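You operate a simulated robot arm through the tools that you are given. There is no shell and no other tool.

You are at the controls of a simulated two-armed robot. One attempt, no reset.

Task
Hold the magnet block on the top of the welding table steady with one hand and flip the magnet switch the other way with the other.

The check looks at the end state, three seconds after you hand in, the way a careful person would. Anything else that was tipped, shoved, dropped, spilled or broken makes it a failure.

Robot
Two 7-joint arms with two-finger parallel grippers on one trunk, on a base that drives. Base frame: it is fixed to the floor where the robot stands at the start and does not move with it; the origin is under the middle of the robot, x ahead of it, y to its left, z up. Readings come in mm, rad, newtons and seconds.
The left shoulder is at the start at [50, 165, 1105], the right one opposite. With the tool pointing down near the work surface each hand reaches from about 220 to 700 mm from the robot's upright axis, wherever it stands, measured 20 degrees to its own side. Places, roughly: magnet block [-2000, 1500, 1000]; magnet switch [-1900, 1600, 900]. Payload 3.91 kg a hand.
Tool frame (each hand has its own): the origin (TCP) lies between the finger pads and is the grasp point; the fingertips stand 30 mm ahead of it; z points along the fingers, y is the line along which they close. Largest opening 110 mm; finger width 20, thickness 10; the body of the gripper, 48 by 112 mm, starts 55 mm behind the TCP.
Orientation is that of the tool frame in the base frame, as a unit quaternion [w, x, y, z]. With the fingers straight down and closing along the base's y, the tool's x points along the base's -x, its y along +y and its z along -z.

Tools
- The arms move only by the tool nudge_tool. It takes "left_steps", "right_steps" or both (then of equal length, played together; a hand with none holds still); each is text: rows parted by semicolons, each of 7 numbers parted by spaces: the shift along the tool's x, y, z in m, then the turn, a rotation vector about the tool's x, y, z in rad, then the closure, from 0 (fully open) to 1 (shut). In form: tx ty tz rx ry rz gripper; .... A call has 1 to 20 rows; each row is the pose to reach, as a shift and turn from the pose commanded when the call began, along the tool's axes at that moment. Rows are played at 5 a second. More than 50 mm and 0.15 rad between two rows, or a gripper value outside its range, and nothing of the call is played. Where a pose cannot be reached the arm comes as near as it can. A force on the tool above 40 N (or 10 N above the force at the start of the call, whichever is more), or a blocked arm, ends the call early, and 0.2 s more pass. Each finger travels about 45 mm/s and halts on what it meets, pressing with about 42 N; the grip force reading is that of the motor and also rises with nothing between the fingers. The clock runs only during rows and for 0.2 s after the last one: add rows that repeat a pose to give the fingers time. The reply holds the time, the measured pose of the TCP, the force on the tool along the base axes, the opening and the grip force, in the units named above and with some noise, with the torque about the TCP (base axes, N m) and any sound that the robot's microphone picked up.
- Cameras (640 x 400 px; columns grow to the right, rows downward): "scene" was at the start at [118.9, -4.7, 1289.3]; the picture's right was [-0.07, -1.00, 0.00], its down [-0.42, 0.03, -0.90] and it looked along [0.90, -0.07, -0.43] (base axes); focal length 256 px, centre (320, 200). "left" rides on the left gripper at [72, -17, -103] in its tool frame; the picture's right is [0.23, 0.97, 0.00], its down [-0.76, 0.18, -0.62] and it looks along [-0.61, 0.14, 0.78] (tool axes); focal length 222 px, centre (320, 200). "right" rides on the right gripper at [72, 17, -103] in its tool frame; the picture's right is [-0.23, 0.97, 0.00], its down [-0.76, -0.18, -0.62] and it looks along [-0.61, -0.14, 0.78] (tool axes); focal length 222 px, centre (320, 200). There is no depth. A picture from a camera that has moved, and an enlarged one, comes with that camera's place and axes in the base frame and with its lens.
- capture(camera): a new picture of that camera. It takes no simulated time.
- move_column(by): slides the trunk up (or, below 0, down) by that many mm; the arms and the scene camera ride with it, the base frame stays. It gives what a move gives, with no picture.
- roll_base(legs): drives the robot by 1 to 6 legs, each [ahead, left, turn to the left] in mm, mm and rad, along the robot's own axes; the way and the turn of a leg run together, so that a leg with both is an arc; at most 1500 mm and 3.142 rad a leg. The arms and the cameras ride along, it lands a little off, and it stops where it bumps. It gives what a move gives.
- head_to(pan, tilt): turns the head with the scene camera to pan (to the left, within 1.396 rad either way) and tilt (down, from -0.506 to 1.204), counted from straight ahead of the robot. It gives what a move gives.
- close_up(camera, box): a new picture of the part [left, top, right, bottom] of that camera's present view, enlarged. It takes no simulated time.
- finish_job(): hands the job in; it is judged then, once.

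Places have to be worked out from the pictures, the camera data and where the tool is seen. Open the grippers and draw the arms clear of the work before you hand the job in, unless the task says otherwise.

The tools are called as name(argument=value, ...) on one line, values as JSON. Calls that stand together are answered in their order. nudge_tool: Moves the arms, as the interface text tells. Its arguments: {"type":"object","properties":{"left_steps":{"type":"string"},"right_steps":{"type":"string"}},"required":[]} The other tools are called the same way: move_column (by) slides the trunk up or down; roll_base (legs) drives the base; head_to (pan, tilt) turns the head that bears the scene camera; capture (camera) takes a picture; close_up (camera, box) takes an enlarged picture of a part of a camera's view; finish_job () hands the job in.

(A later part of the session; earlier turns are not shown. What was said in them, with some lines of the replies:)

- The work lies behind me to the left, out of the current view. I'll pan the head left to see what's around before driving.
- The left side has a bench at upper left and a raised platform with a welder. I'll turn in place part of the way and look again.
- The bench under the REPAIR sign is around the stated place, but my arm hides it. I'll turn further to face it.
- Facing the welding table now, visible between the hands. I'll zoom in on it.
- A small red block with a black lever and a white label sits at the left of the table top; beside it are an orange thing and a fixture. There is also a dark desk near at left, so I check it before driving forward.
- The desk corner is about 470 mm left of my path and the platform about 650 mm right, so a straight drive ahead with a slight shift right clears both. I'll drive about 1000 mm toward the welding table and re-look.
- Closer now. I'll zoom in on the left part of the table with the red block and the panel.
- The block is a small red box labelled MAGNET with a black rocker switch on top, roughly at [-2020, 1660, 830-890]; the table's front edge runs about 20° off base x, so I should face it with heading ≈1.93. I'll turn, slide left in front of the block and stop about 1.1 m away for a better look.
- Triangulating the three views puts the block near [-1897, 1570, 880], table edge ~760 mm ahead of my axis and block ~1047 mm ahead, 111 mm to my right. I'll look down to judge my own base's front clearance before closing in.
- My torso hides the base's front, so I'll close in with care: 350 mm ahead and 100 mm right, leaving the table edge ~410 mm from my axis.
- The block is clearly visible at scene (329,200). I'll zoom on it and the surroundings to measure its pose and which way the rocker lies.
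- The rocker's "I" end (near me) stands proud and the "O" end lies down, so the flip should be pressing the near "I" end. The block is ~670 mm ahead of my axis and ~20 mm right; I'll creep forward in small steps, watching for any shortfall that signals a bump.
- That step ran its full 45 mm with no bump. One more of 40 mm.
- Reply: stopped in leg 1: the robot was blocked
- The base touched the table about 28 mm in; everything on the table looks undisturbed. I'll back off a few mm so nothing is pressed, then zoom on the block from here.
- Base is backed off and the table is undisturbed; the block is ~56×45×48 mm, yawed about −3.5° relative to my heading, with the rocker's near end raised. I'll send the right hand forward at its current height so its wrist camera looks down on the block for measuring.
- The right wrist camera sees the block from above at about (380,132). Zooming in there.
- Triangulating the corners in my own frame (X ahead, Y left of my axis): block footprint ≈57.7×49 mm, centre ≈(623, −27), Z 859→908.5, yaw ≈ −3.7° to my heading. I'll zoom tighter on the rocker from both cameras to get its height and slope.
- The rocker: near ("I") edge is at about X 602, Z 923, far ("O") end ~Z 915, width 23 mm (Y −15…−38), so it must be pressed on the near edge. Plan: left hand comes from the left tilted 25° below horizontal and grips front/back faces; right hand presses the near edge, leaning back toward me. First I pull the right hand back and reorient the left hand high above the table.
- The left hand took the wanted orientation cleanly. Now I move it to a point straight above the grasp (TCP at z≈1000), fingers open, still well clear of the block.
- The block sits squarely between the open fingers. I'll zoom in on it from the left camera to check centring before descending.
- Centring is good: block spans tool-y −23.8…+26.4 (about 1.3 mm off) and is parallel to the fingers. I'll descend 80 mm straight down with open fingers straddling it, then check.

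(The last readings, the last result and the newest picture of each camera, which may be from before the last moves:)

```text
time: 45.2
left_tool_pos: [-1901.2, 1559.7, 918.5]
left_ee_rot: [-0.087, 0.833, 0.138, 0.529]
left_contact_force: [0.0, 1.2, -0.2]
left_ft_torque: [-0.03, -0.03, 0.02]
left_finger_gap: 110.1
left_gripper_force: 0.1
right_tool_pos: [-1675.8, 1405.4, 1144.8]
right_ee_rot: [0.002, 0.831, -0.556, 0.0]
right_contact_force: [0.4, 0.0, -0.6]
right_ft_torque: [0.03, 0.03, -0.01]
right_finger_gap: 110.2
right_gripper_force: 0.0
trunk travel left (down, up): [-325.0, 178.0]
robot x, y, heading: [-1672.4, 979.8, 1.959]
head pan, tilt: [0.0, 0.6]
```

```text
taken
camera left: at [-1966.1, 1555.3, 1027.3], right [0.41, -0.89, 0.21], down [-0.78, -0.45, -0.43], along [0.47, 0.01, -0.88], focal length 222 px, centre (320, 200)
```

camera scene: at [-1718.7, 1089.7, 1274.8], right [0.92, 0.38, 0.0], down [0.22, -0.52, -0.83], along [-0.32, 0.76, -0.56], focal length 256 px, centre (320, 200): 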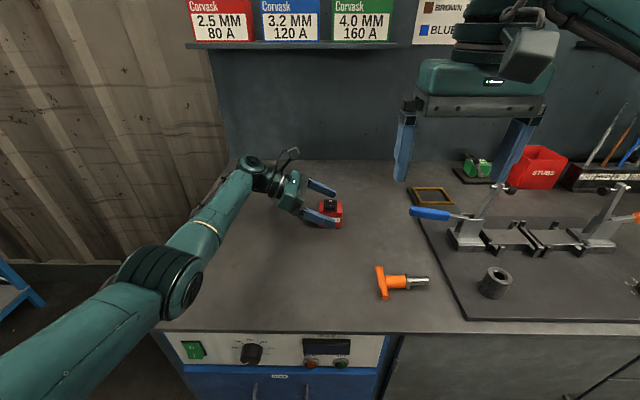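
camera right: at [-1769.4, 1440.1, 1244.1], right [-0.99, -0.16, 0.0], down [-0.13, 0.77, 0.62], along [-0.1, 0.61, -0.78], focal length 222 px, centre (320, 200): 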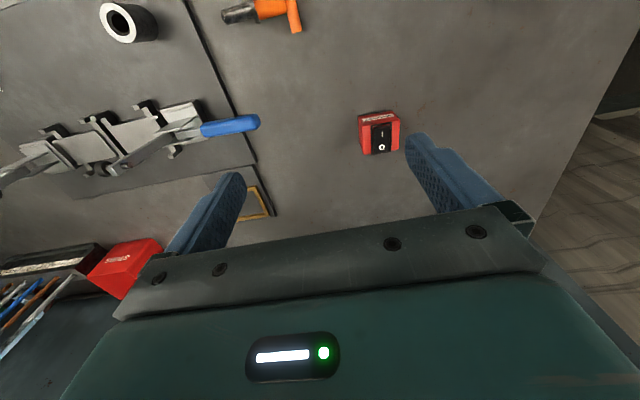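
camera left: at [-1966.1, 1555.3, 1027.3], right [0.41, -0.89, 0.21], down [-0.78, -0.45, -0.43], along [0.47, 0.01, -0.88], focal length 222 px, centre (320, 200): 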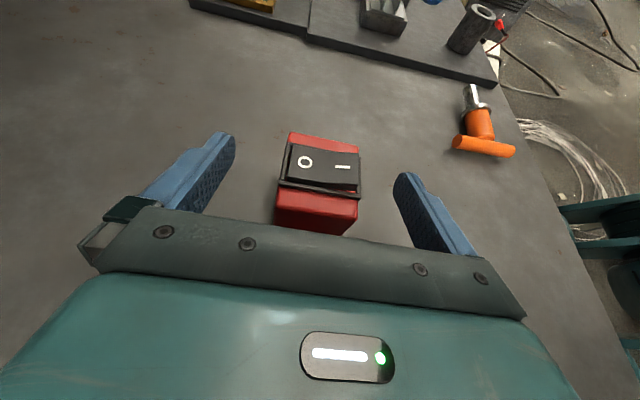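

Good clean view of the rocker between the fingers, no contact. I'll zoom to re-measure centring and the rocker profile.

close_up(camera="left", box=[260, 120, 380, 240])

close_up(camera="scene", box=[270, 140, 370, 240])

```text
3.33 times, centred on (320, 180) of left
camera zoom: at [-1966.1, 1555.3, 1027.3], right [0.41, -0.89, 0.21], down [-0.78, -0.45, -0.43], along [0.47, 0.01, -0.88], focal length 740 px, centre (320, 267)
```

zoom: 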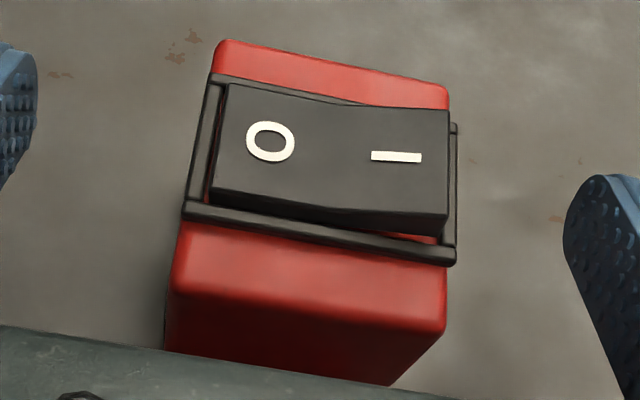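

```text
4.00 times, centred on (320, 190) of scene
camera zoom: at [-1718.7, 1089.7, 1274.8], right [0.92, 0.38, 0.0], down [0.22, -0.52, -0.83], along [-0.32, 0.76, -0.56], focal length 1023 px, centre (320, 240)
```

zoom: 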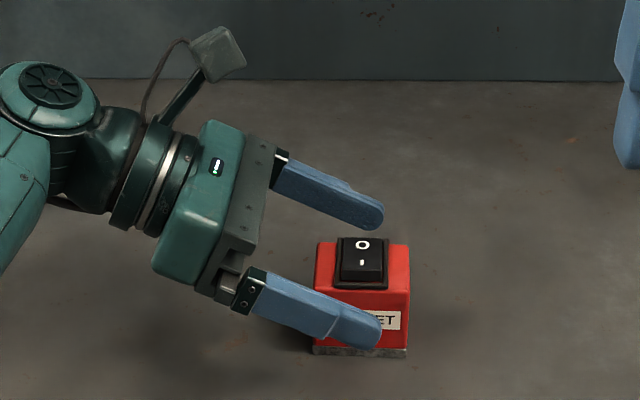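

Block spans tool-y −23.2…+27.0, so I shift 1.9 mm toward me, 2 mm further in, and descend the last ~29 mm to z≈889, then narrow the fingers to ~60 mm without touching.

nudge_tool(left_steps="-0.0065 0.0005 0.0036 0 0 0 0; -0.013 0.001 0.0072 0 0 0 0; -0.0194 0.0015 0.0107 0 0 0 0; -0.0259 0.0019 0.0143 0 0 0 0; -0.0259 0.0019 0.0143 0 0 0 0.15; -0.0259 0.0019 0.0143 0 0 0 0.3; -0.0259 0.0019 0.0143 0 0 0 0.45; -0.0259 0.0019 0.0143 0 0 0 0.45; -0.0259 0.0019 0.0143 0 0 0 0.45")

close_up(camera="left", box=[230, 100, 430, 240])

close_up(camera="scene", box=[270, 140, 370, 240])

```text
time: 47.2
left_tool_pos: [-1899.7, 1558.5, 889.5]
left_ee_rot: [-0.087, 0.832, 0.139, 0.53]
left_contact_force: [0.4, 0.8, -0.2]
left_ft_torque: [0.03, 0.0, -0.03]
left_finger_gap: 60.4
left_gripper_force: 0.1
right_tool_pos: [-1675.5, 1404.9, 1144.7]
right_ee_rot: [0.002, 0.831, -0.557, 0.001]
right_contact_force: [0.2, -0.6, 0.7]
right_ft_torque: [0.01, 0.0, 0.02]
right_finger_gap: 109.8
right_gripper_force: 0.1
trunk travel left (down, up): [-325.0, 178.0]
robot x, y, heading: [-1672.6, 977.4, 1.965]
head pan, tilt: [0.0, 0.6]
```

```text
2.86 times, centred on (330, 170) of left
camera zoom: at [-1964.6, 1554.9, 998.7], right [0.41, -0.89, 0.21], down [-0.78, -0.46, -0.43], along [0.47, 0.01, -0.88], focal length 635 px, centre (291, 286)
```

zoom: 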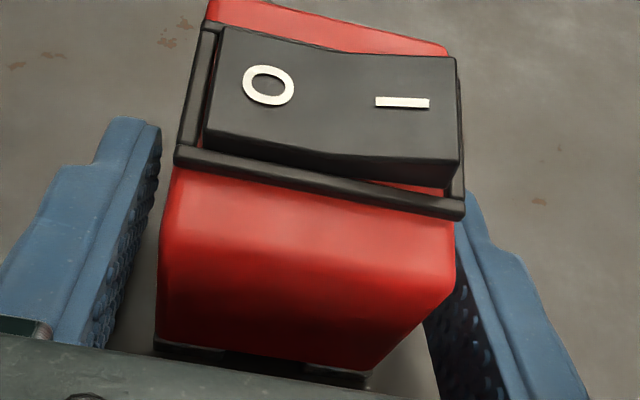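

```text
4.00 times, centred on (320, 190) of scene
camera zoom: at [-1718.7, 1089.8, 1274.8], right [0.92, 0.38, 0.0], down [0.22, -0.52, -0.83], along [-0.32, 0.76, -0.56], focal length 1023 px, centre (320, 240)
```

zoom: 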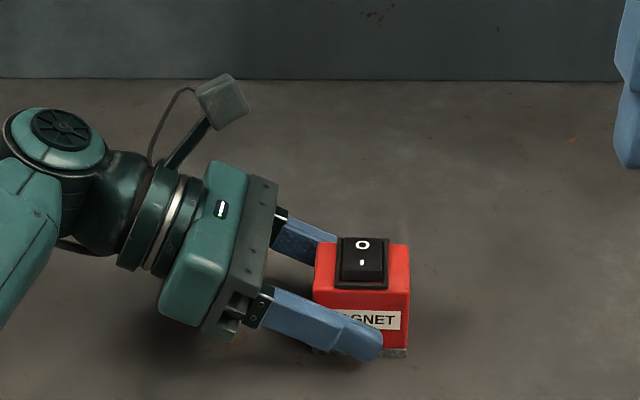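

Gap is 60 mm around the ~49–50 mm block, no contact. I'll close slowly in small increments and watch the forces.

nudge_tool(left_steps="0 0 0 0 0 0 0.48; 0 0 0 0 0 0 0.5; 0 0 0 0 0 0 0.51; 0 0 0 0 0 0 0.52; 0 0 0 0 0 0 0.53; 0 0 0 0 0 0 0.53")

```text
time: 48.6
left_tool_pos: [-1899.1, 1559.5, 887.6]
left_ee_rot: [-0.087, 0.832, 0.138, 0.53]
left_contact_force: [-0.3, -0.2, -0.1]
left_ft_torque: [-0.01, -0.03, 0.01]
left_finger_gap: 51.8
left_gripper_force: 0.0
right_tool_pos: [-1674.7, 1405.4, 1144.5]
right_ee_rot: [0.002, 0.831, -0.557, 0.002]
right_contact_force: [0.9, 0.1, 0.1]
right_ft_torque: [-0.03, -0.03, -0.02]
right_finger_gap: 109.9
right_gripper_force: 0.0
trunk travel left (down, up): [-325.0, 178.0]
robot x, y, heading: [-1669.5, 978.3, 1.963]
head pan, tilt: [0.0, 0.6]
```

Still free at 51.8 mm with zero force, so the centring is fine. Closing on further, slowly.

nudge_tool(left_steps="0 0 0 0 0 0 0.54; 0 0 0 0 0 0 0.545; 0 0 0 0 0 0 0.55; 0 0 0 0 0 0 0.555; 0 0 0 0 0 0 0.56; 0 0 0 0 0 0 0.565; 0 0 0 0 0 0 0.57; 0 0 0 0 0 0 0.57")

close_up(camera="left", box=[230, 100, 430, 240])

```text
time: 50.4
left_tool_pos: [-1898.8, 1558.2, 889.8]
left_ee_rot: [-0.087, 0.832, 0.139, 0.529]
left_contact_force: [-0.8, 0.0, -0.2]
left_ft_torque: [0.17, -0.02, -0.04]
left_finger_gap: 50.0
left_gripper_force: 41.9
right_tool_pos: [-1676.0, 1406.4, 1143.8]
right_ee_rot: [0.001, 0.831, -0.556, 0.001]
right_contact_force: [0.0, -0.3, 0.2]
right_ft_torque: [0.02, 0.04, -0.03]
right_finger_gap: 110.1
right_gripper_force: 0.0
trunk travel left (down, up): [-325.0, 178.0]
robot x, y, heading: [-1670.1, 977.2, 1.964]
head pan, tilt: [0.0, 0.6]
```

```text
2.86 times, centred on (330, 170) of left
camera zoom: at [-1964.6, 1554.9, 998.7], right [0.41, -0.89, 0.21], down [-0.78, -0.46, -0.43], along [0.47, 0.01, -0.88], focal length 635 px, centre (291, 286)
```

zoom: 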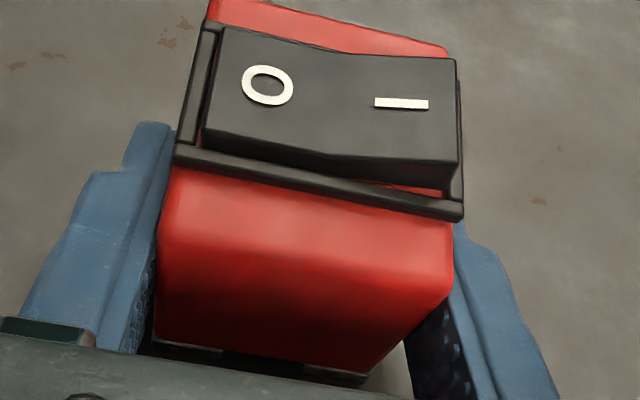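

The left hand holds the block at a 50.0 mm gap with 42 N and it hardly moved. Now the right hand: close its fingers, pitch 30° (leaning back toward me) and hover ~55 mm above the near end of the rocker.

nudge_tool(right_steps="-0.0181 0.0136 0.0134 0.0017 -0.0523 0.0063 1; -0.0362 0.0271 0.0268 0.0034 -0.1047 0.0126 1; -0.0543 0.0407 0.0402 0.0051 -0.157 0.0189 1; -0.0724 0.0542 0.0536 0.0068 -0.2093 0.0252 1; -0.0905 0.0678 0.067 0.0085 -0.2617 0.0316 1; -0.1086 0.0813 0.0804 0.0101 -0.314 0.0379 1; -0.1267 0.0949 0.0938 0.0118 -0.3663 0.0442 1; -0.1448 0.1084 0.1072 0.0135 -0.4186 0.0505 1; -0.1629 0.122 0.1206 0.0152 -0.471 0.0568 1; -0.181 0.1355 0.134 0.0169 -0.5233 0.0631 1; -0.181 0.1355 0.134 0.0169 -0.5233 0.0631 1")

capture(camera="scene")

capture(camera="right")

capture(camera="left")

```text
time: 52.8
left_tool_pos: [-1899.8, 1559.6, 889.3]
left_ee_rot: [-0.087, 0.832, 0.138, 0.53]
left_contact_force: [0.5, -0.8, -1.0]
left_ft_torque: [0.13, 0.01, -0.04]
left_finger_gap: 49.8
left_gripper_force: 41.8
right_tool_pos: [-1870.8, 1520.5, 1008.7]
right_ee_rot: [-0.15, 0.785, -0.564, -0.209]
right_contact_force: [-0.8, 0.3, 0.7]
right_ft_torque: [0.01, 0.02, -0.01]
right_finger_gap: 0.0
right_gripper_force: 37.9
trunk travel left (down, up): [-325.0, 178.0]
robot x, y, heading: [-1671.4, 978.1, 1.962]
head pan, tilt: [0.0, 0.6]
```

```text
taken
camera scene: at [-1718.6, 1089.6, 1274.8], right [0.92, 0.38, 0.0], down [0.22, -0.52, -0.83], along [-0.32, 0.76, -0.56], focal length 256 px, centre (320, 200)
```

scene: 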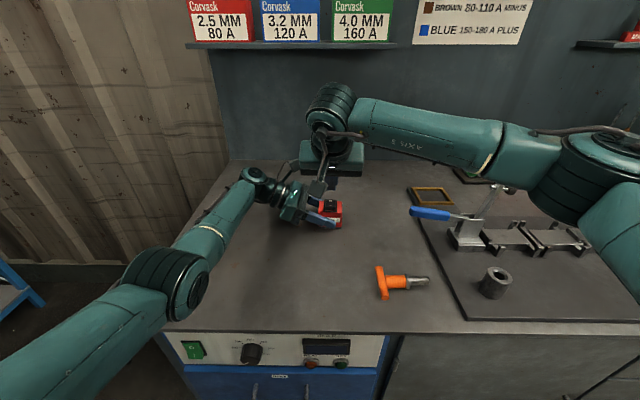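

```text
taken
camera right: at [-1850.6, 1407.3, 1062.4], right [-0.99, -0.12, 0.11], down [0.06, 0.39, 0.92], along [-0.16, 0.91, -0.38], focal length 222 px, centre (320, 200)
```

right: 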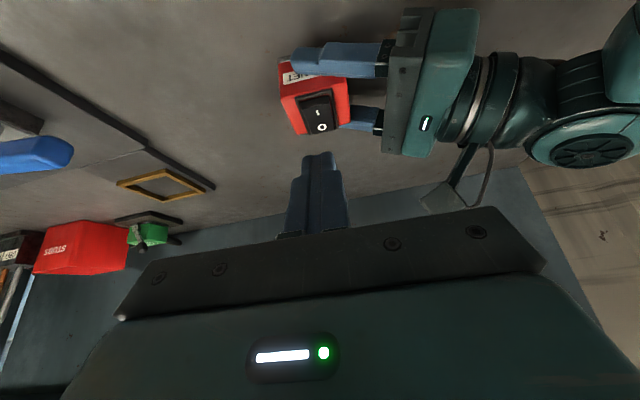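

```text
taken
camera left: at [-1964.6, 1554.8, 998.7], right [0.41, -0.89, 0.21], down [-0.78, -0.46, -0.43], along [0.47, 0.01, -0.88], focal length 222 px, centre (320, 200)
```

left: 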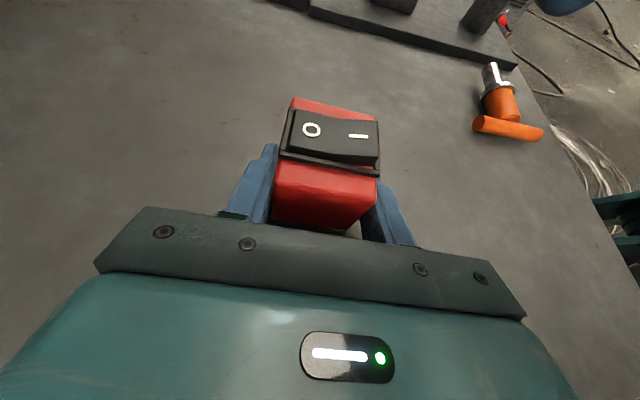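

The right hand hovers as planned, clear of the left hand. I'll zoom in from the right and left cameras to locate the rocker relative to the fingertips.

close_up(camera="right", box=[270, 60, 370, 180])

close_up(camera="scene", box=[270, 150, 370, 240])

```text
3.33 times, centred on (320, 120) of right
camera zoom: at [-1850.6, 1407.3, 1062.4], right [-0.99, -0.12, 0.11], down [0.06, 0.39, 0.92], along [-0.16, 0.91, -0.38], focal length 740 px, centre (320, 467)
```

zoom: 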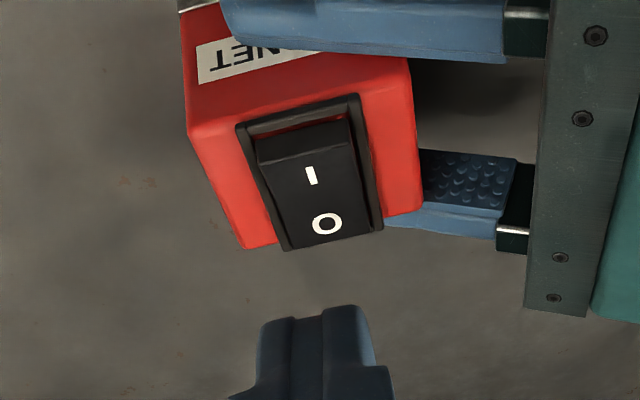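

```text
4.44 times, centred on (320, 195) of scene
camera zoom: at [-1718.6, 1089.6, 1274.8], right [0.92, 0.38, 0.0], down [0.22, -0.52, -0.83], along [-0.32, 0.76, -0.56], focal length 1136 px, centre (320, 222)
```

zoom: 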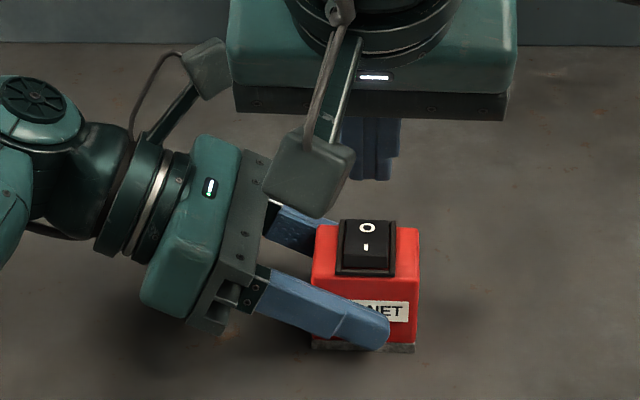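

From the right camera, the rocker's near edge lies at tool ≈(20.8, −10.8…12.4, 86.8), parallel to the fingers and centred within 1 mm. I'll move forward ~22 mm and down 40 mm to stop ~18 mm above the contact point and check from the side.

nudge_tool(right_steps="-0.0048 0.0002 0.0028 0 0 0 1; -0.0096 0.0004 0.0056 0 0 0 1; -0.0144 0.0006 0.0083 0 0 0 1; -0.0193 0.0008 0.0111 0 0 0 1; -0.0127 0.0008 0.0227 0 0 0 1; -0.006 0.0008 0.0342 0 0 0 1; 0.0006 0.0008 0.0458 0 0 0 1; 0.0006 0.0008 0.0458 0 0 0 1")

capture(camera="left")

close_up(camera="right", box=[270, 60, 370, 180])

close_up(camera="scene", box=[270, 150, 370, 240])

```text
time: 54.6
left_tool_pos: [-1899.8, 1559.0, 889.2]
left_ee_rot: [-0.087, 0.832, 0.139, 0.53]
left_contact_force: [0.3, -0.7, 0.3]
left_ft_torque: [0.12, 0.0, -0.04]
left_finger_gap: 49.7
left_gripper_force: 41.8
right_tool_pos: [-1876.7, 1541.2, 971.0]
right_ee_rot: [-0.15, 0.785, -0.564, -0.21]
right_contact_force: [0.3, 0.7, 0.7]
right_ft_torque: [0.04, 0.02, 0.0]
right_finger_gap: 0.2
right_gripper_force: 37.2
trunk travel left (down, up): [-325.0, 178.0]
robot x, y, heading: [-1671.4, 975.4, 1.963]
head pan, tilt: [0.0, 0.6]
```

```text
taken
camera left: at [-1964.6, 1554.8, 998.7], right [0.41, -0.89, 0.21], down [-0.78, -0.46, -0.43], along [0.47, 0.01, -0.88], focal length 222 px, centre (320, 200)
```

left: 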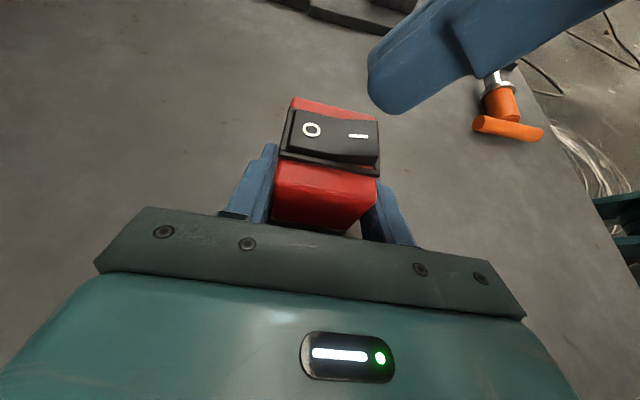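

```text
3.33 times, centred on (320, 120) of right
camera zoom: at [-1856.3, 1428.2, 1023.3], right [-0.99, -0.12, 0.11], down [0.06, 0.39, 0.92], along [-0.16, 0.91, -0.38], focal length 740 px, centre (320, 467)
```

zoom: 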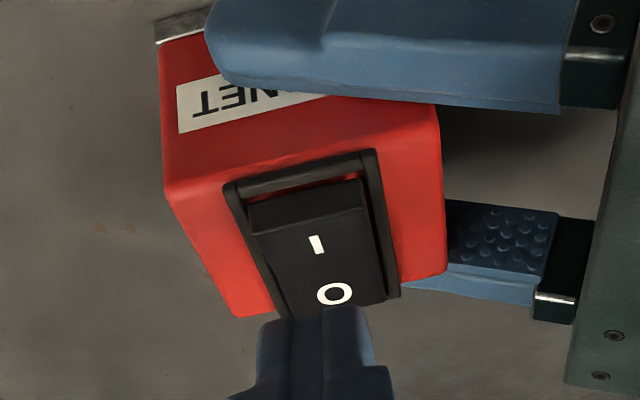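

```text
4.44 times, centred on (320, 195) of scene
camera zoom: at [-1718.7, 1089.7, 1274.8], right [0.92, 0.38, 0.0], down [0.22, -0.52, -0.83], along [-0.32, 0.76, -0.56], focal length 1136 px, centre (320, 222)
```

zoom: 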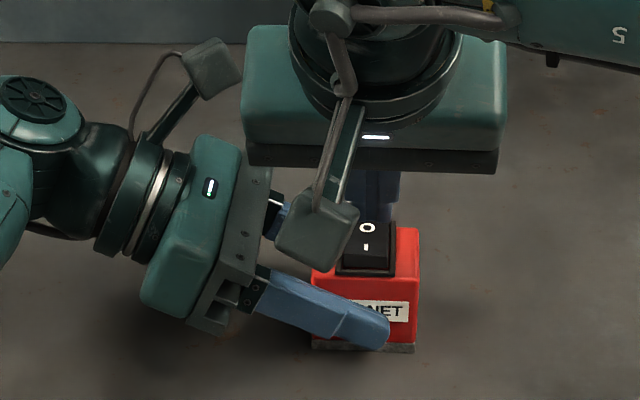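

The side view shows the fingertip right above the "I" end, ~17 mm up and ~3–5 mm inward of the near edge. I'll lower 14 mm vertically, then proceed in small steps.

nudge_tool(right_steps="0.002 0 0.0035 0 0 0 1; 0.004 0 0.0069 0 0 0 1; 0.0055 0 0.0096 0 0 0 1; 0.007 0 0.0122 0 0 0 1; 0.007 0 0.0122 0 0 0 1")

capture(camera="left")

close_up(camera="left", box=[260, 60, 440, 200])

```text
time: 55.8
left_tool_pos: [-1899.1, 1559.0, 889.3]
left_ee_rot: [-0.087, 0.833, 0.139, 0.529]
left_contact_force: [0.6, 0.4, -0.1]
left_ft_torque: [0.11, -0.03, -0.04]
left_finger_gap: 50.1
left_gripper_force: 41.7
right_tool_pos: [-1876.8, 1542.5, 955.4]
right_ee_rot: [-0.15, 0.785, -0.564, -0.209]
right_contact_force: [0.3, -0.5, 0.4]
right_ft_torque: [0.05, 0.0, 0.02]
right_finger_gap: 0.0
right_gripper_force: 37.2
trunk travel left (down, up): [-325.0, 178.0]
robot x, y, heading: [-1671.9, 980.2, 1.964]
head pan, tilt: [0.0, 0.6]
```

```text
taken
camera left: at [-1964.6, 1554.8, 998.7], right [0.41, -0.89, 0.21], down [-0.78, -0.46, -0.43], along [0.47, 0.01, -0.88], focal length 222 px, centre (320, 200)
```

left: 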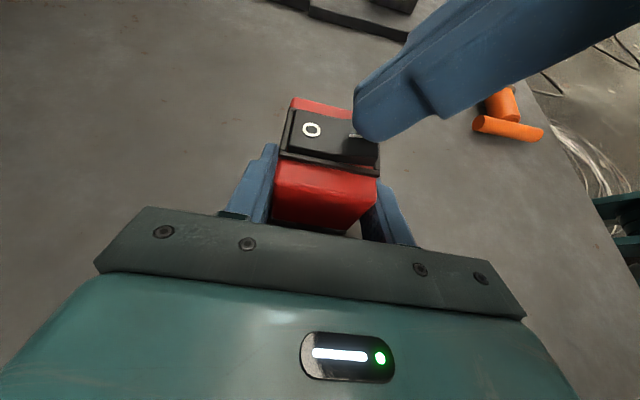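

```text
2.86 times, centred on (350, 130) of left
camera zoom: at [-1964.6, 1554.8, 998.7], right [0.41, -0.89, 0.21], down [-0.78, -0.46, -0.43], along [0.47, 0.01, -0.88], focal length 635 px, centre (234, 400)
```

zoom: 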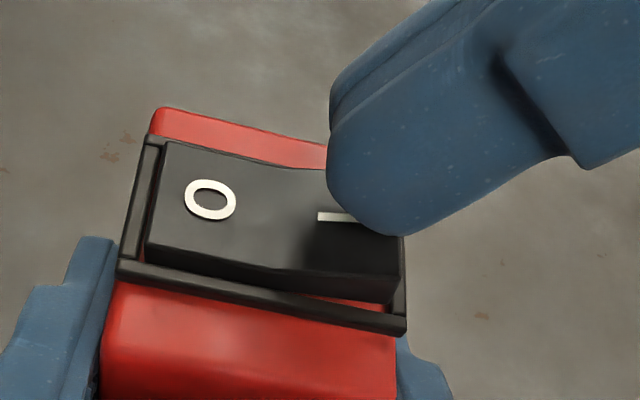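

The rounded tip sits just above the "I" end, ~7 mm from contact, no force yet. I'll lower another 9 mm in 1.5 mm steps to make contact.

nudge_tool(right_steps="0.0016 0 0.0008 0 0 0 1; 0.0024 0 0.0021 0 0 0 1; 0.0031 0 0.0034 0 0 0 1; 0.0039 0 0.0047 0 0 0 1; 0.0046 0 0.006 0 0 0 1; 0.0054 0 0.0073 0 0 0 1")

close_up(camera="left", box=[260, 60, 440, 200])

```text
time: 57.2
left_tool_pos: [-1900.6, 1558.3, 889.9]
left_ee_rot: [-0.089, 0.832, 0.14, 0.529]
left_contact_force: [-1.5, 8.6, -0.4]
left_ft_torque: [0.21, -0.45, 0.02]
left_finger_gap: 50.0
left_gripper_force: 42.8
right_tool_pos: [-1877.2, 1542.1, 949.4]
right_ee_rot: [-0.15, 0.785, -0.563, -0.211]
right_contact_force: [4.9, -6.6, 15.5]
right_ft_torque: [-0.1, -0.11, 0.06]
right_finger_gap: 0.0
right_gripper_force: 38.2
trunk travel left (down, up): [-325.0, 178.0]
robot x, y, heading: [-1668.6, 978.3, 1.958]
head pan, tilt: [0.0, 0.6]
heard: click
```

```text
2.86 times, centred on (350, 130) of left
camera zoom: at [-1964.4, 1554.6, 998.8], right [0.41, -0.89, 0.21], down [-0.78, -0.46, -0.42], along [0.47, 0.01, -0.88], focal length 635 px, centre (234, 400)
```

zoom: 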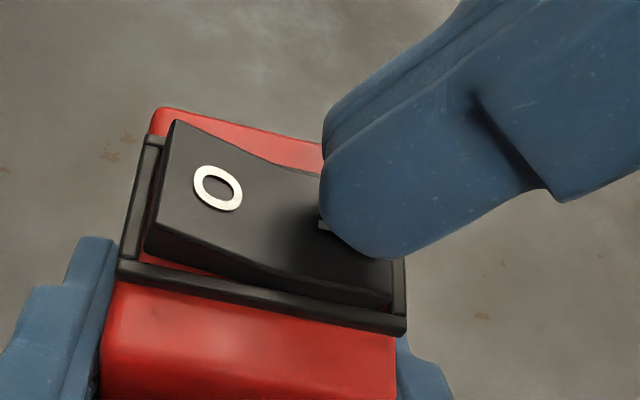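

A click was heard and the picture shows the rocker flipped: the "O" end now stands up and the "I" end is down. I'll lift the right fingertip straight up off the switch while the left hand keeps holding.

nudge_tool(right_steps="-0.0015 0 -0.0026 0 0 0 1; -0.004 0 -0.0069 0 0 0 1; -0.0075 0 -0.013 0 0 0 1; -0.0124 0 -0.0217 0 0 0 1; -0.0199 0 -0.0347 0 0 0 1; -0.0298 0 -0.0521 0 0 0 1; -0.0298 0 -0.0521 0 0 0 1")

close_up(camera="left", box=[260, 60, 440, 200])

close_up(camera="scene", box=[270, 150, 370, 240])

```text
time: 58.8
left_tool_pos: [-1899.9, 1559.3, 888.6]
left_ee_rot: [-0.087, 0.833, 0.138, 0.529]
left_contact_force: [0.7, -1.0, 1.3]
left_ft_torque: [0.06, 0.16, 0.01]
left_finger_gap: 49.7
left_gripper_force: 42.2
right_tool_pos: [-1877.5, 1540.3, 1004.7]
right_ee_rot: [-0.15, 0.785, -0.564, -0.209]
right_contact_force: [0.0, 0.3, -0.5]
right_ft_torque: [0.01, -0.01, 0.0]
right_finger_gap: 0.2
right_gripper_force: 37.6
trunk travel left (down, up): [-325.0, 178.0]
robot x, y, heading: [-1674.3, 976.9, 1.965]
head pan, tilt: [0.0, 0.6]
```

```text
2.86 times, centred on (350, 130) of left
camera zoom: at [-1964.6, 1554.8, 998.7], right [0.41, -0.89, 0.21], down [-0.78, -0.46, -0.43], along [0.47, 0.01, -0.88], focal length 635 px, centre (234, 400)
```

zoom: 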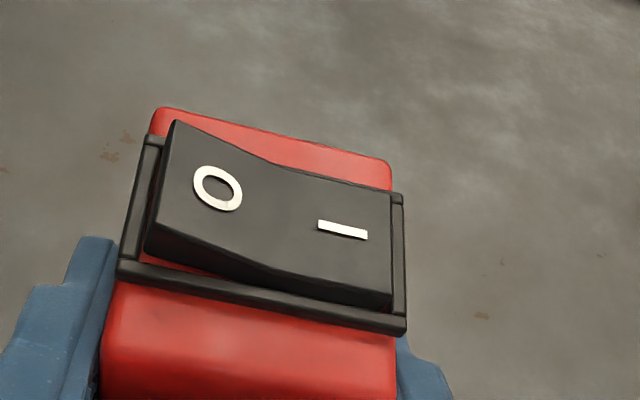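

```text
4.44 times, centred on (320, 195) of scene
camera zoom: at [-1718.7, 1089.6, 1274.8], right [0.92, 0.38, 0.0], down [0.22, -0.52, -0.83], along [-0.32, 0.76, -0.56], focal length 1136 px, centre (320, 222)
```

zoom: 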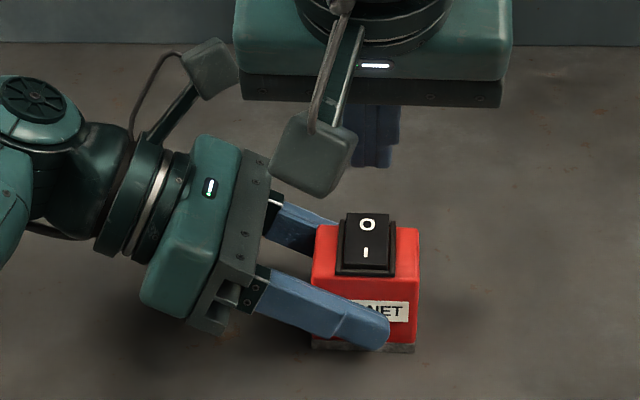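

The switch stays flipped and the block hasn't shifted. I'll take the right hand back the way it came (up, back and right), undoing its pitch.

nudge_tool(right_steps="0.0124 -0.0186 -0.0271 -0.0021 0.0654 -0.0079 1; 0.0248 -0.0372 -0.0543 -0.0042 0.1308 -0.0158 1; 0.0371 -0.0558 -0.0814 -0.0063 0.1962 -0.0237 1; 0.0495 -0.0744 -0.1086 -0.0085 0.2617 -0.0316 1; 0.0619 -0.093 -0.1357 -0.0106 0.3271 -0.0394 1; 0.0743 -0.1116 -0.1628 -0.0127 0.3925 -0.0473 1; 0.0866 -0.1302 -0.19 -0.0148 0.4579 -0.0552 1; 0.099 -0.1488 -0.2171 -0.0169 0.5233 -0.0631 1; 0.099 -0.1488 -0.2171 -0.0169 0.5233 -0.0631 0.5; 0.099 -0.1488 -0.2171 -0.0169 0.5233 -0.0631 0; 0.099 -0.1488 -0.2171 -0.0169 0.5233 -0.0631 0; 0.099 -0.1488 -0.2171 -0.0169 0.5233 -0.0631 0; 0.099 -0.1488 -0.2171 -0.0169 0.5233 -0.0631 0; 0.099 -0.1488 -0.2171 -0.0169 0.5233 -0.0631 0")

capture(camera="scene")

```text
time: 61.8
left_tool_pos: [-1899.1, 1559.0, 888.8]
left_ee_rot: [-0.087, 0.832, 0.138, 0.53]
left_contact_force: [0.5, -2.4, 0.2]
left_ft_torque: [0.07, 0.04, -0.05]
left_finger_gap: 50.0
left_gripper_force: 42.1
right_tool_pos: [-1675.2, 1405.3, 1147.3]
right_ee_rot: [0.001, 0.831, -0.557, 0.001]
right_contact_force: [1.2, -0.2, 0.2]
right_ft_torque: [-0.01, -0.03, 0.01]
right_finger_gap: 110.0
right_gripper_force: 0.1
trunk travel left (down, up): [-325.0, 178.0]
robot x, y, heading: [-1670.3, 975.4, 1.962]
head pan, tilt: [0.0, 0.6]
```

```text
taken
camera scene: at [-1718.6, 1089.6, 1274.8], right [0.92, 0.38, 0.0], down [0.22, -0.52, -0.83], along [-0.32, 0.76, -0.56], focal length 256 px, centre (320, 200)
```

scene: 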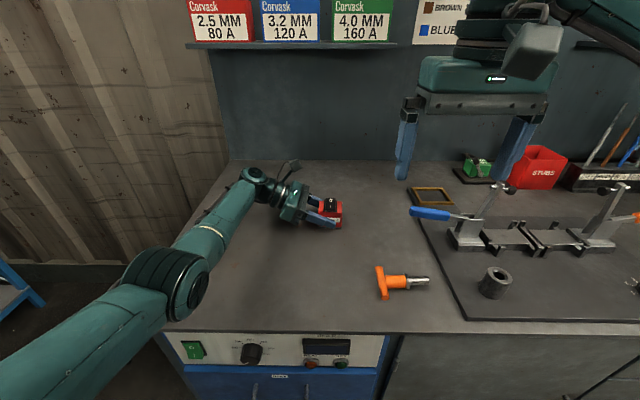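

The right hand is clear. Now I open the left fingers and, in a separate step, confirm release before lifting.

nudge_tool(left_steps="0 0 0 0 0 0 0.54; 0 0 0 0 0 0 0.5; 0 0 0 0 0 0 0.4; 0 0 0 0 0 0 0.25; 0 0 0 0 0 0 0.1; 0 0 0 0 0 0 0; 0 0 0 0 0 0 0; 0 0 0 0 0 0 0; 0 0 0 0 0 0 0")

close_up(camera="left", box=[200, 60, 440, 240])

```text
time: 63.8
left_tool_pos: [-1900.4, 1560.9, 888.8]
left_ee_rot: [-0.087, 0.832, 0.138, 0.53]
left_contact_force: [-0.4, -0.8, 0.0]
left_ft_torque: [-0.01, -0.02, 0.0]
left_finger_gap: 109.9
left_gripper_force: 0.0
right_tool_pos: [-1673.6, 1406.6, 1147.7]
right_ee_rot: [0.001, 0.831, -0.556, 0.001]
right_contact_force: [-0.7, 0.1, -0.2]
right_ft_torque: [-0.01, -0.04, -0.02]
right_finger_gap: 109.9
right_gripper_force: 0.1
trunk travel left (down, up): [-325.0, 178.0]
robot x, y, heading: [-1674.0, 979.1, 1.964]
head pan, tilt: [0.0, 0.6]
```

```text
2.22 times, centred on (320, 150) of left
camera zoom: at [-1964.6, 1554.9, 998.7], right [0.41, -0.89, 0.21], down [-0.78, -0.46, -0.43], along [0.47, 0.01, -0.88], focal length 494 px, centre (320, 311)
```

zoom: 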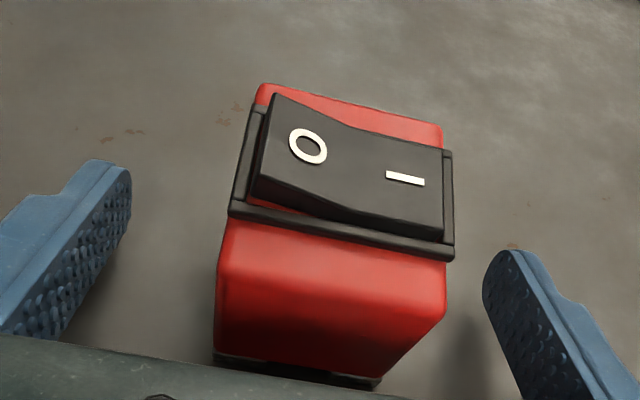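

The fingers are fully open and clear of the block, forces are zero, and the rocker stays with "I" down. I'll lift the left hand straight up 110 mm, then move it back and left.

nudge_tool(left_steps="0.0136 0 -0.0063 0 0 0 0; 0.0272 0 -0.0127 0 0 0 0; 0.0453 0 -0.0211 0 0 0 0; 0.0634 0 -0.0296 0 0 0 0; 0.0816 0 -0.038 0 0 0 0; 0.0997 0 -0.0465 0 0 0 0; 0.0997 0 -0.0465 0 0 0 0")

capture(camera="left")

```text
time: 65.4
left_tool_pos: [-1897.3, 1557.7, 996.3]
left_ee_rot: [-0.087, 0.832, 0.139, 0.531]
left_contact_force: [-1.1, 0.5, 0.1]
left_ft_torque: [-0.06, -0.01, -0.01]
left_finger_gap: 110.1
left_gripper_force: 0.1
right_tool_pos: [-1674.3, 1405.9, 1147.1]
right_ee_rot: [0.001, 0.831, -0.556, 0.001]
right_contact_force: [0.8, 0.0, 0.2]
right_ft_torque: [-0.01, 0.0, 0.03]
right_finger_gap: 110.2
right_gripper_force: 0.1
trunk travel left (down, up): [-325.0, 178.0]
robot x, y, heading: [-1671.7, 976.8, 1.961]
head pan, tilt: [0.0, 0.6]
```

```text
taken
camera left: at [-1963.0, 1553.2, 1106.2], right [0.41, -0.89, 0.21], down [-0.78, -0.46, -0.43], along [0.47, 0.01, -0.88], focal length 222 px, centre (320, 200)
```

left: 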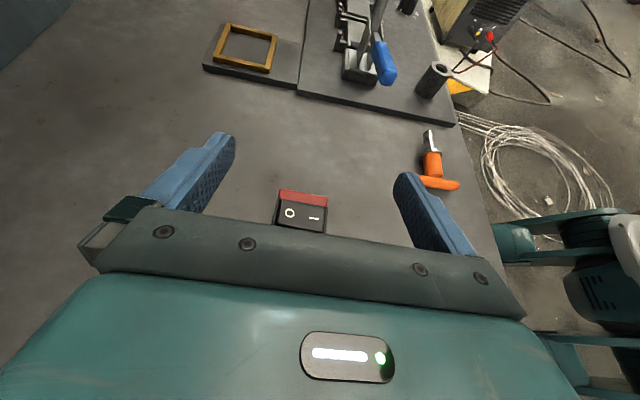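

The left hand is above the block and free. I'll draw it back to the earlier waypoint, up and toward me to the left.

nudge_tool(left_steps="0.0094 0.0189 -0.0238 0 0 0 0; 0.0188 0.0378 -0.0476 0 0 0 0; 0.0282 0.0567 -0.0714 0 0 0 0; 0.0376 0.0755 -0.0951 0 0 0 0; 0.047 0.0944 -0.1189 0 0 0 0; 0.0564 0.1133 -0.1427 0 0 0 0; 0.0564 0.1133 -0.1427 0 0 0 0")

capture(camera="scene")

close_up(camera="scene", box=[306, 192, 354, 240])

```text
time: 67.0
left_tool_pos: [-1960.7, 1419.9, 1109.5]
left_ee_rot: [-0.087, 0.833, 0.139, 0.529]
left_contact_force: [0.0, -0.8, -0.3]
left_ft_torque: [-0.03, 0.0, 0.0]
left_finger_gap: 110.1
left_gripper_force: 0.0
right_tool_pos: [-1673.2, 1405.9, 1147.5]
right_ee_rot: [0.002, 0.831, -0.557, 0.001]
right_contact_force: [-0.4, -0.4, 0.4]
right_ft_torque: [0.0, -0.02, -0.03]
right_finger_gap: 110.1
right_gripper_force: 0.0
trunk travel left (down, up): [-325.0, 178.0]
robot x, y, heading: [-1669.8, 976.7, 1.964]
head pan, tilt: [0.0, 0.6]
```

```text
taken
camera scene: at [-1718.6, 1089.9, 1274.8], right [0.92, 0.38, 0.0], down [0.22, -0.52, -0.83], along [-0.32, 0.76, -0.56], focal length 256 px, centre (320, 200)
```

scene: 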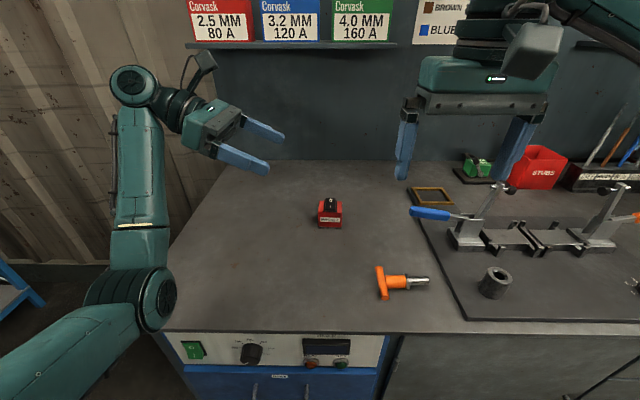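

```text
8.33 times, centred on (330, 216) of scene
camera zoom: at [-1718.6, 1089.9, 1274.8], right [0.92, 0.38, 0.0], down [0.22, -0.52, -0.83], along [-0.32, 0.76, -0.56], focal length 2131 px, centre (237, 67)
```

zoom: 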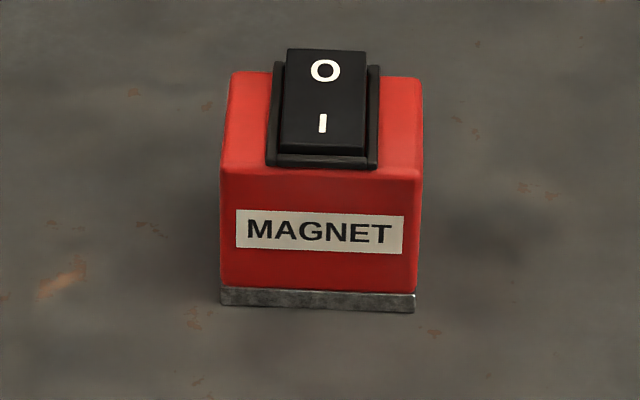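

The block is exactly where it was, the rocker is flipped to "I", and everything else on the table is unchanged. I'll back the base off 200 mm along the way I came so both arms are well clear.

roll_base(legs=[[-200, 0, 0]])

capture(camera="scene")

```text
time: 68.6
left_tool_pos: [-1884.7, 1236.4, 1109.6]
left_ee_rot: [-0.087, 0.833, 0.138, 0.529]
left_contact_force: [0.2, -0.1, 0.4]
left_ft_torque: [0.02, 0.0, 0.01]
left_finger_gap: 110.0
left_gripper_force: 0.1
right_tool_pos: [-1597.3, 1220.8, 1147.1]
right_ee_rot: [0.002, 0.831, -0.556, 0.001]
right_contact_force: [0.1, 0.3, 0.7]
right_ft_torque: [0.0, 0.01, -0.01]
right_finger_gap: 109.9
right_gripper_force: 0.0
trunk travel left (down, up): [-325.0, 178.0]
robot x, y, heading: [-1597.6, 793.0, 1.964]
head pan, tilt: [0.0, 0.6]
```

```text
taken
camera scene: at [-1642.1, 904.8, 1274.9], right [0.92, 0.38, 0.0], down [0.22, -0.52, -0.83], along [-0.32, 0.76, -0.56], focal length 256 px, centre (320, 200)
```

scene: 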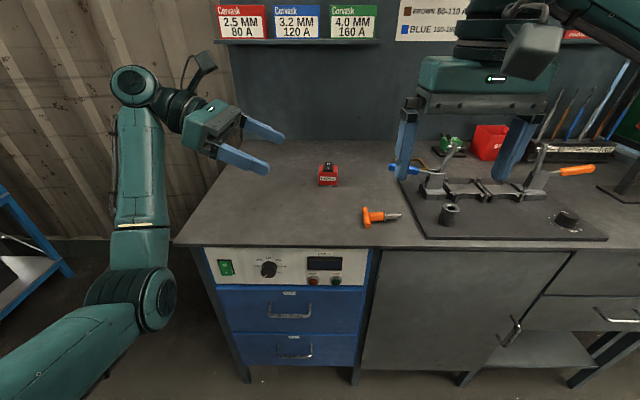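

The robot has backed off, both grippers are open and clear, and the table is undisturbed with the magnet switch flipped. Handing in.

finish_job()

```text
The job is handed in.
```

The magnet switch is flipped: its "I" end is now down and its "O" end up. I held the block with the left hand and pressed the switch with the right. There was a click at the press, and the switch stayed flipped after I let go.

- **Block:** a close-up from the same spot before and after shows no visible shift. The left hand released it cleanly.
- **Other objects:** nothing else on the table looks moved. While driving up, the base touched the table once and stopped. I backed it off 12 mm, and the picture afterwards showed nothing disturbed.
- **At hand-in:** both grippers were open, both hands were off the work, and the base had backed away 200 mm.
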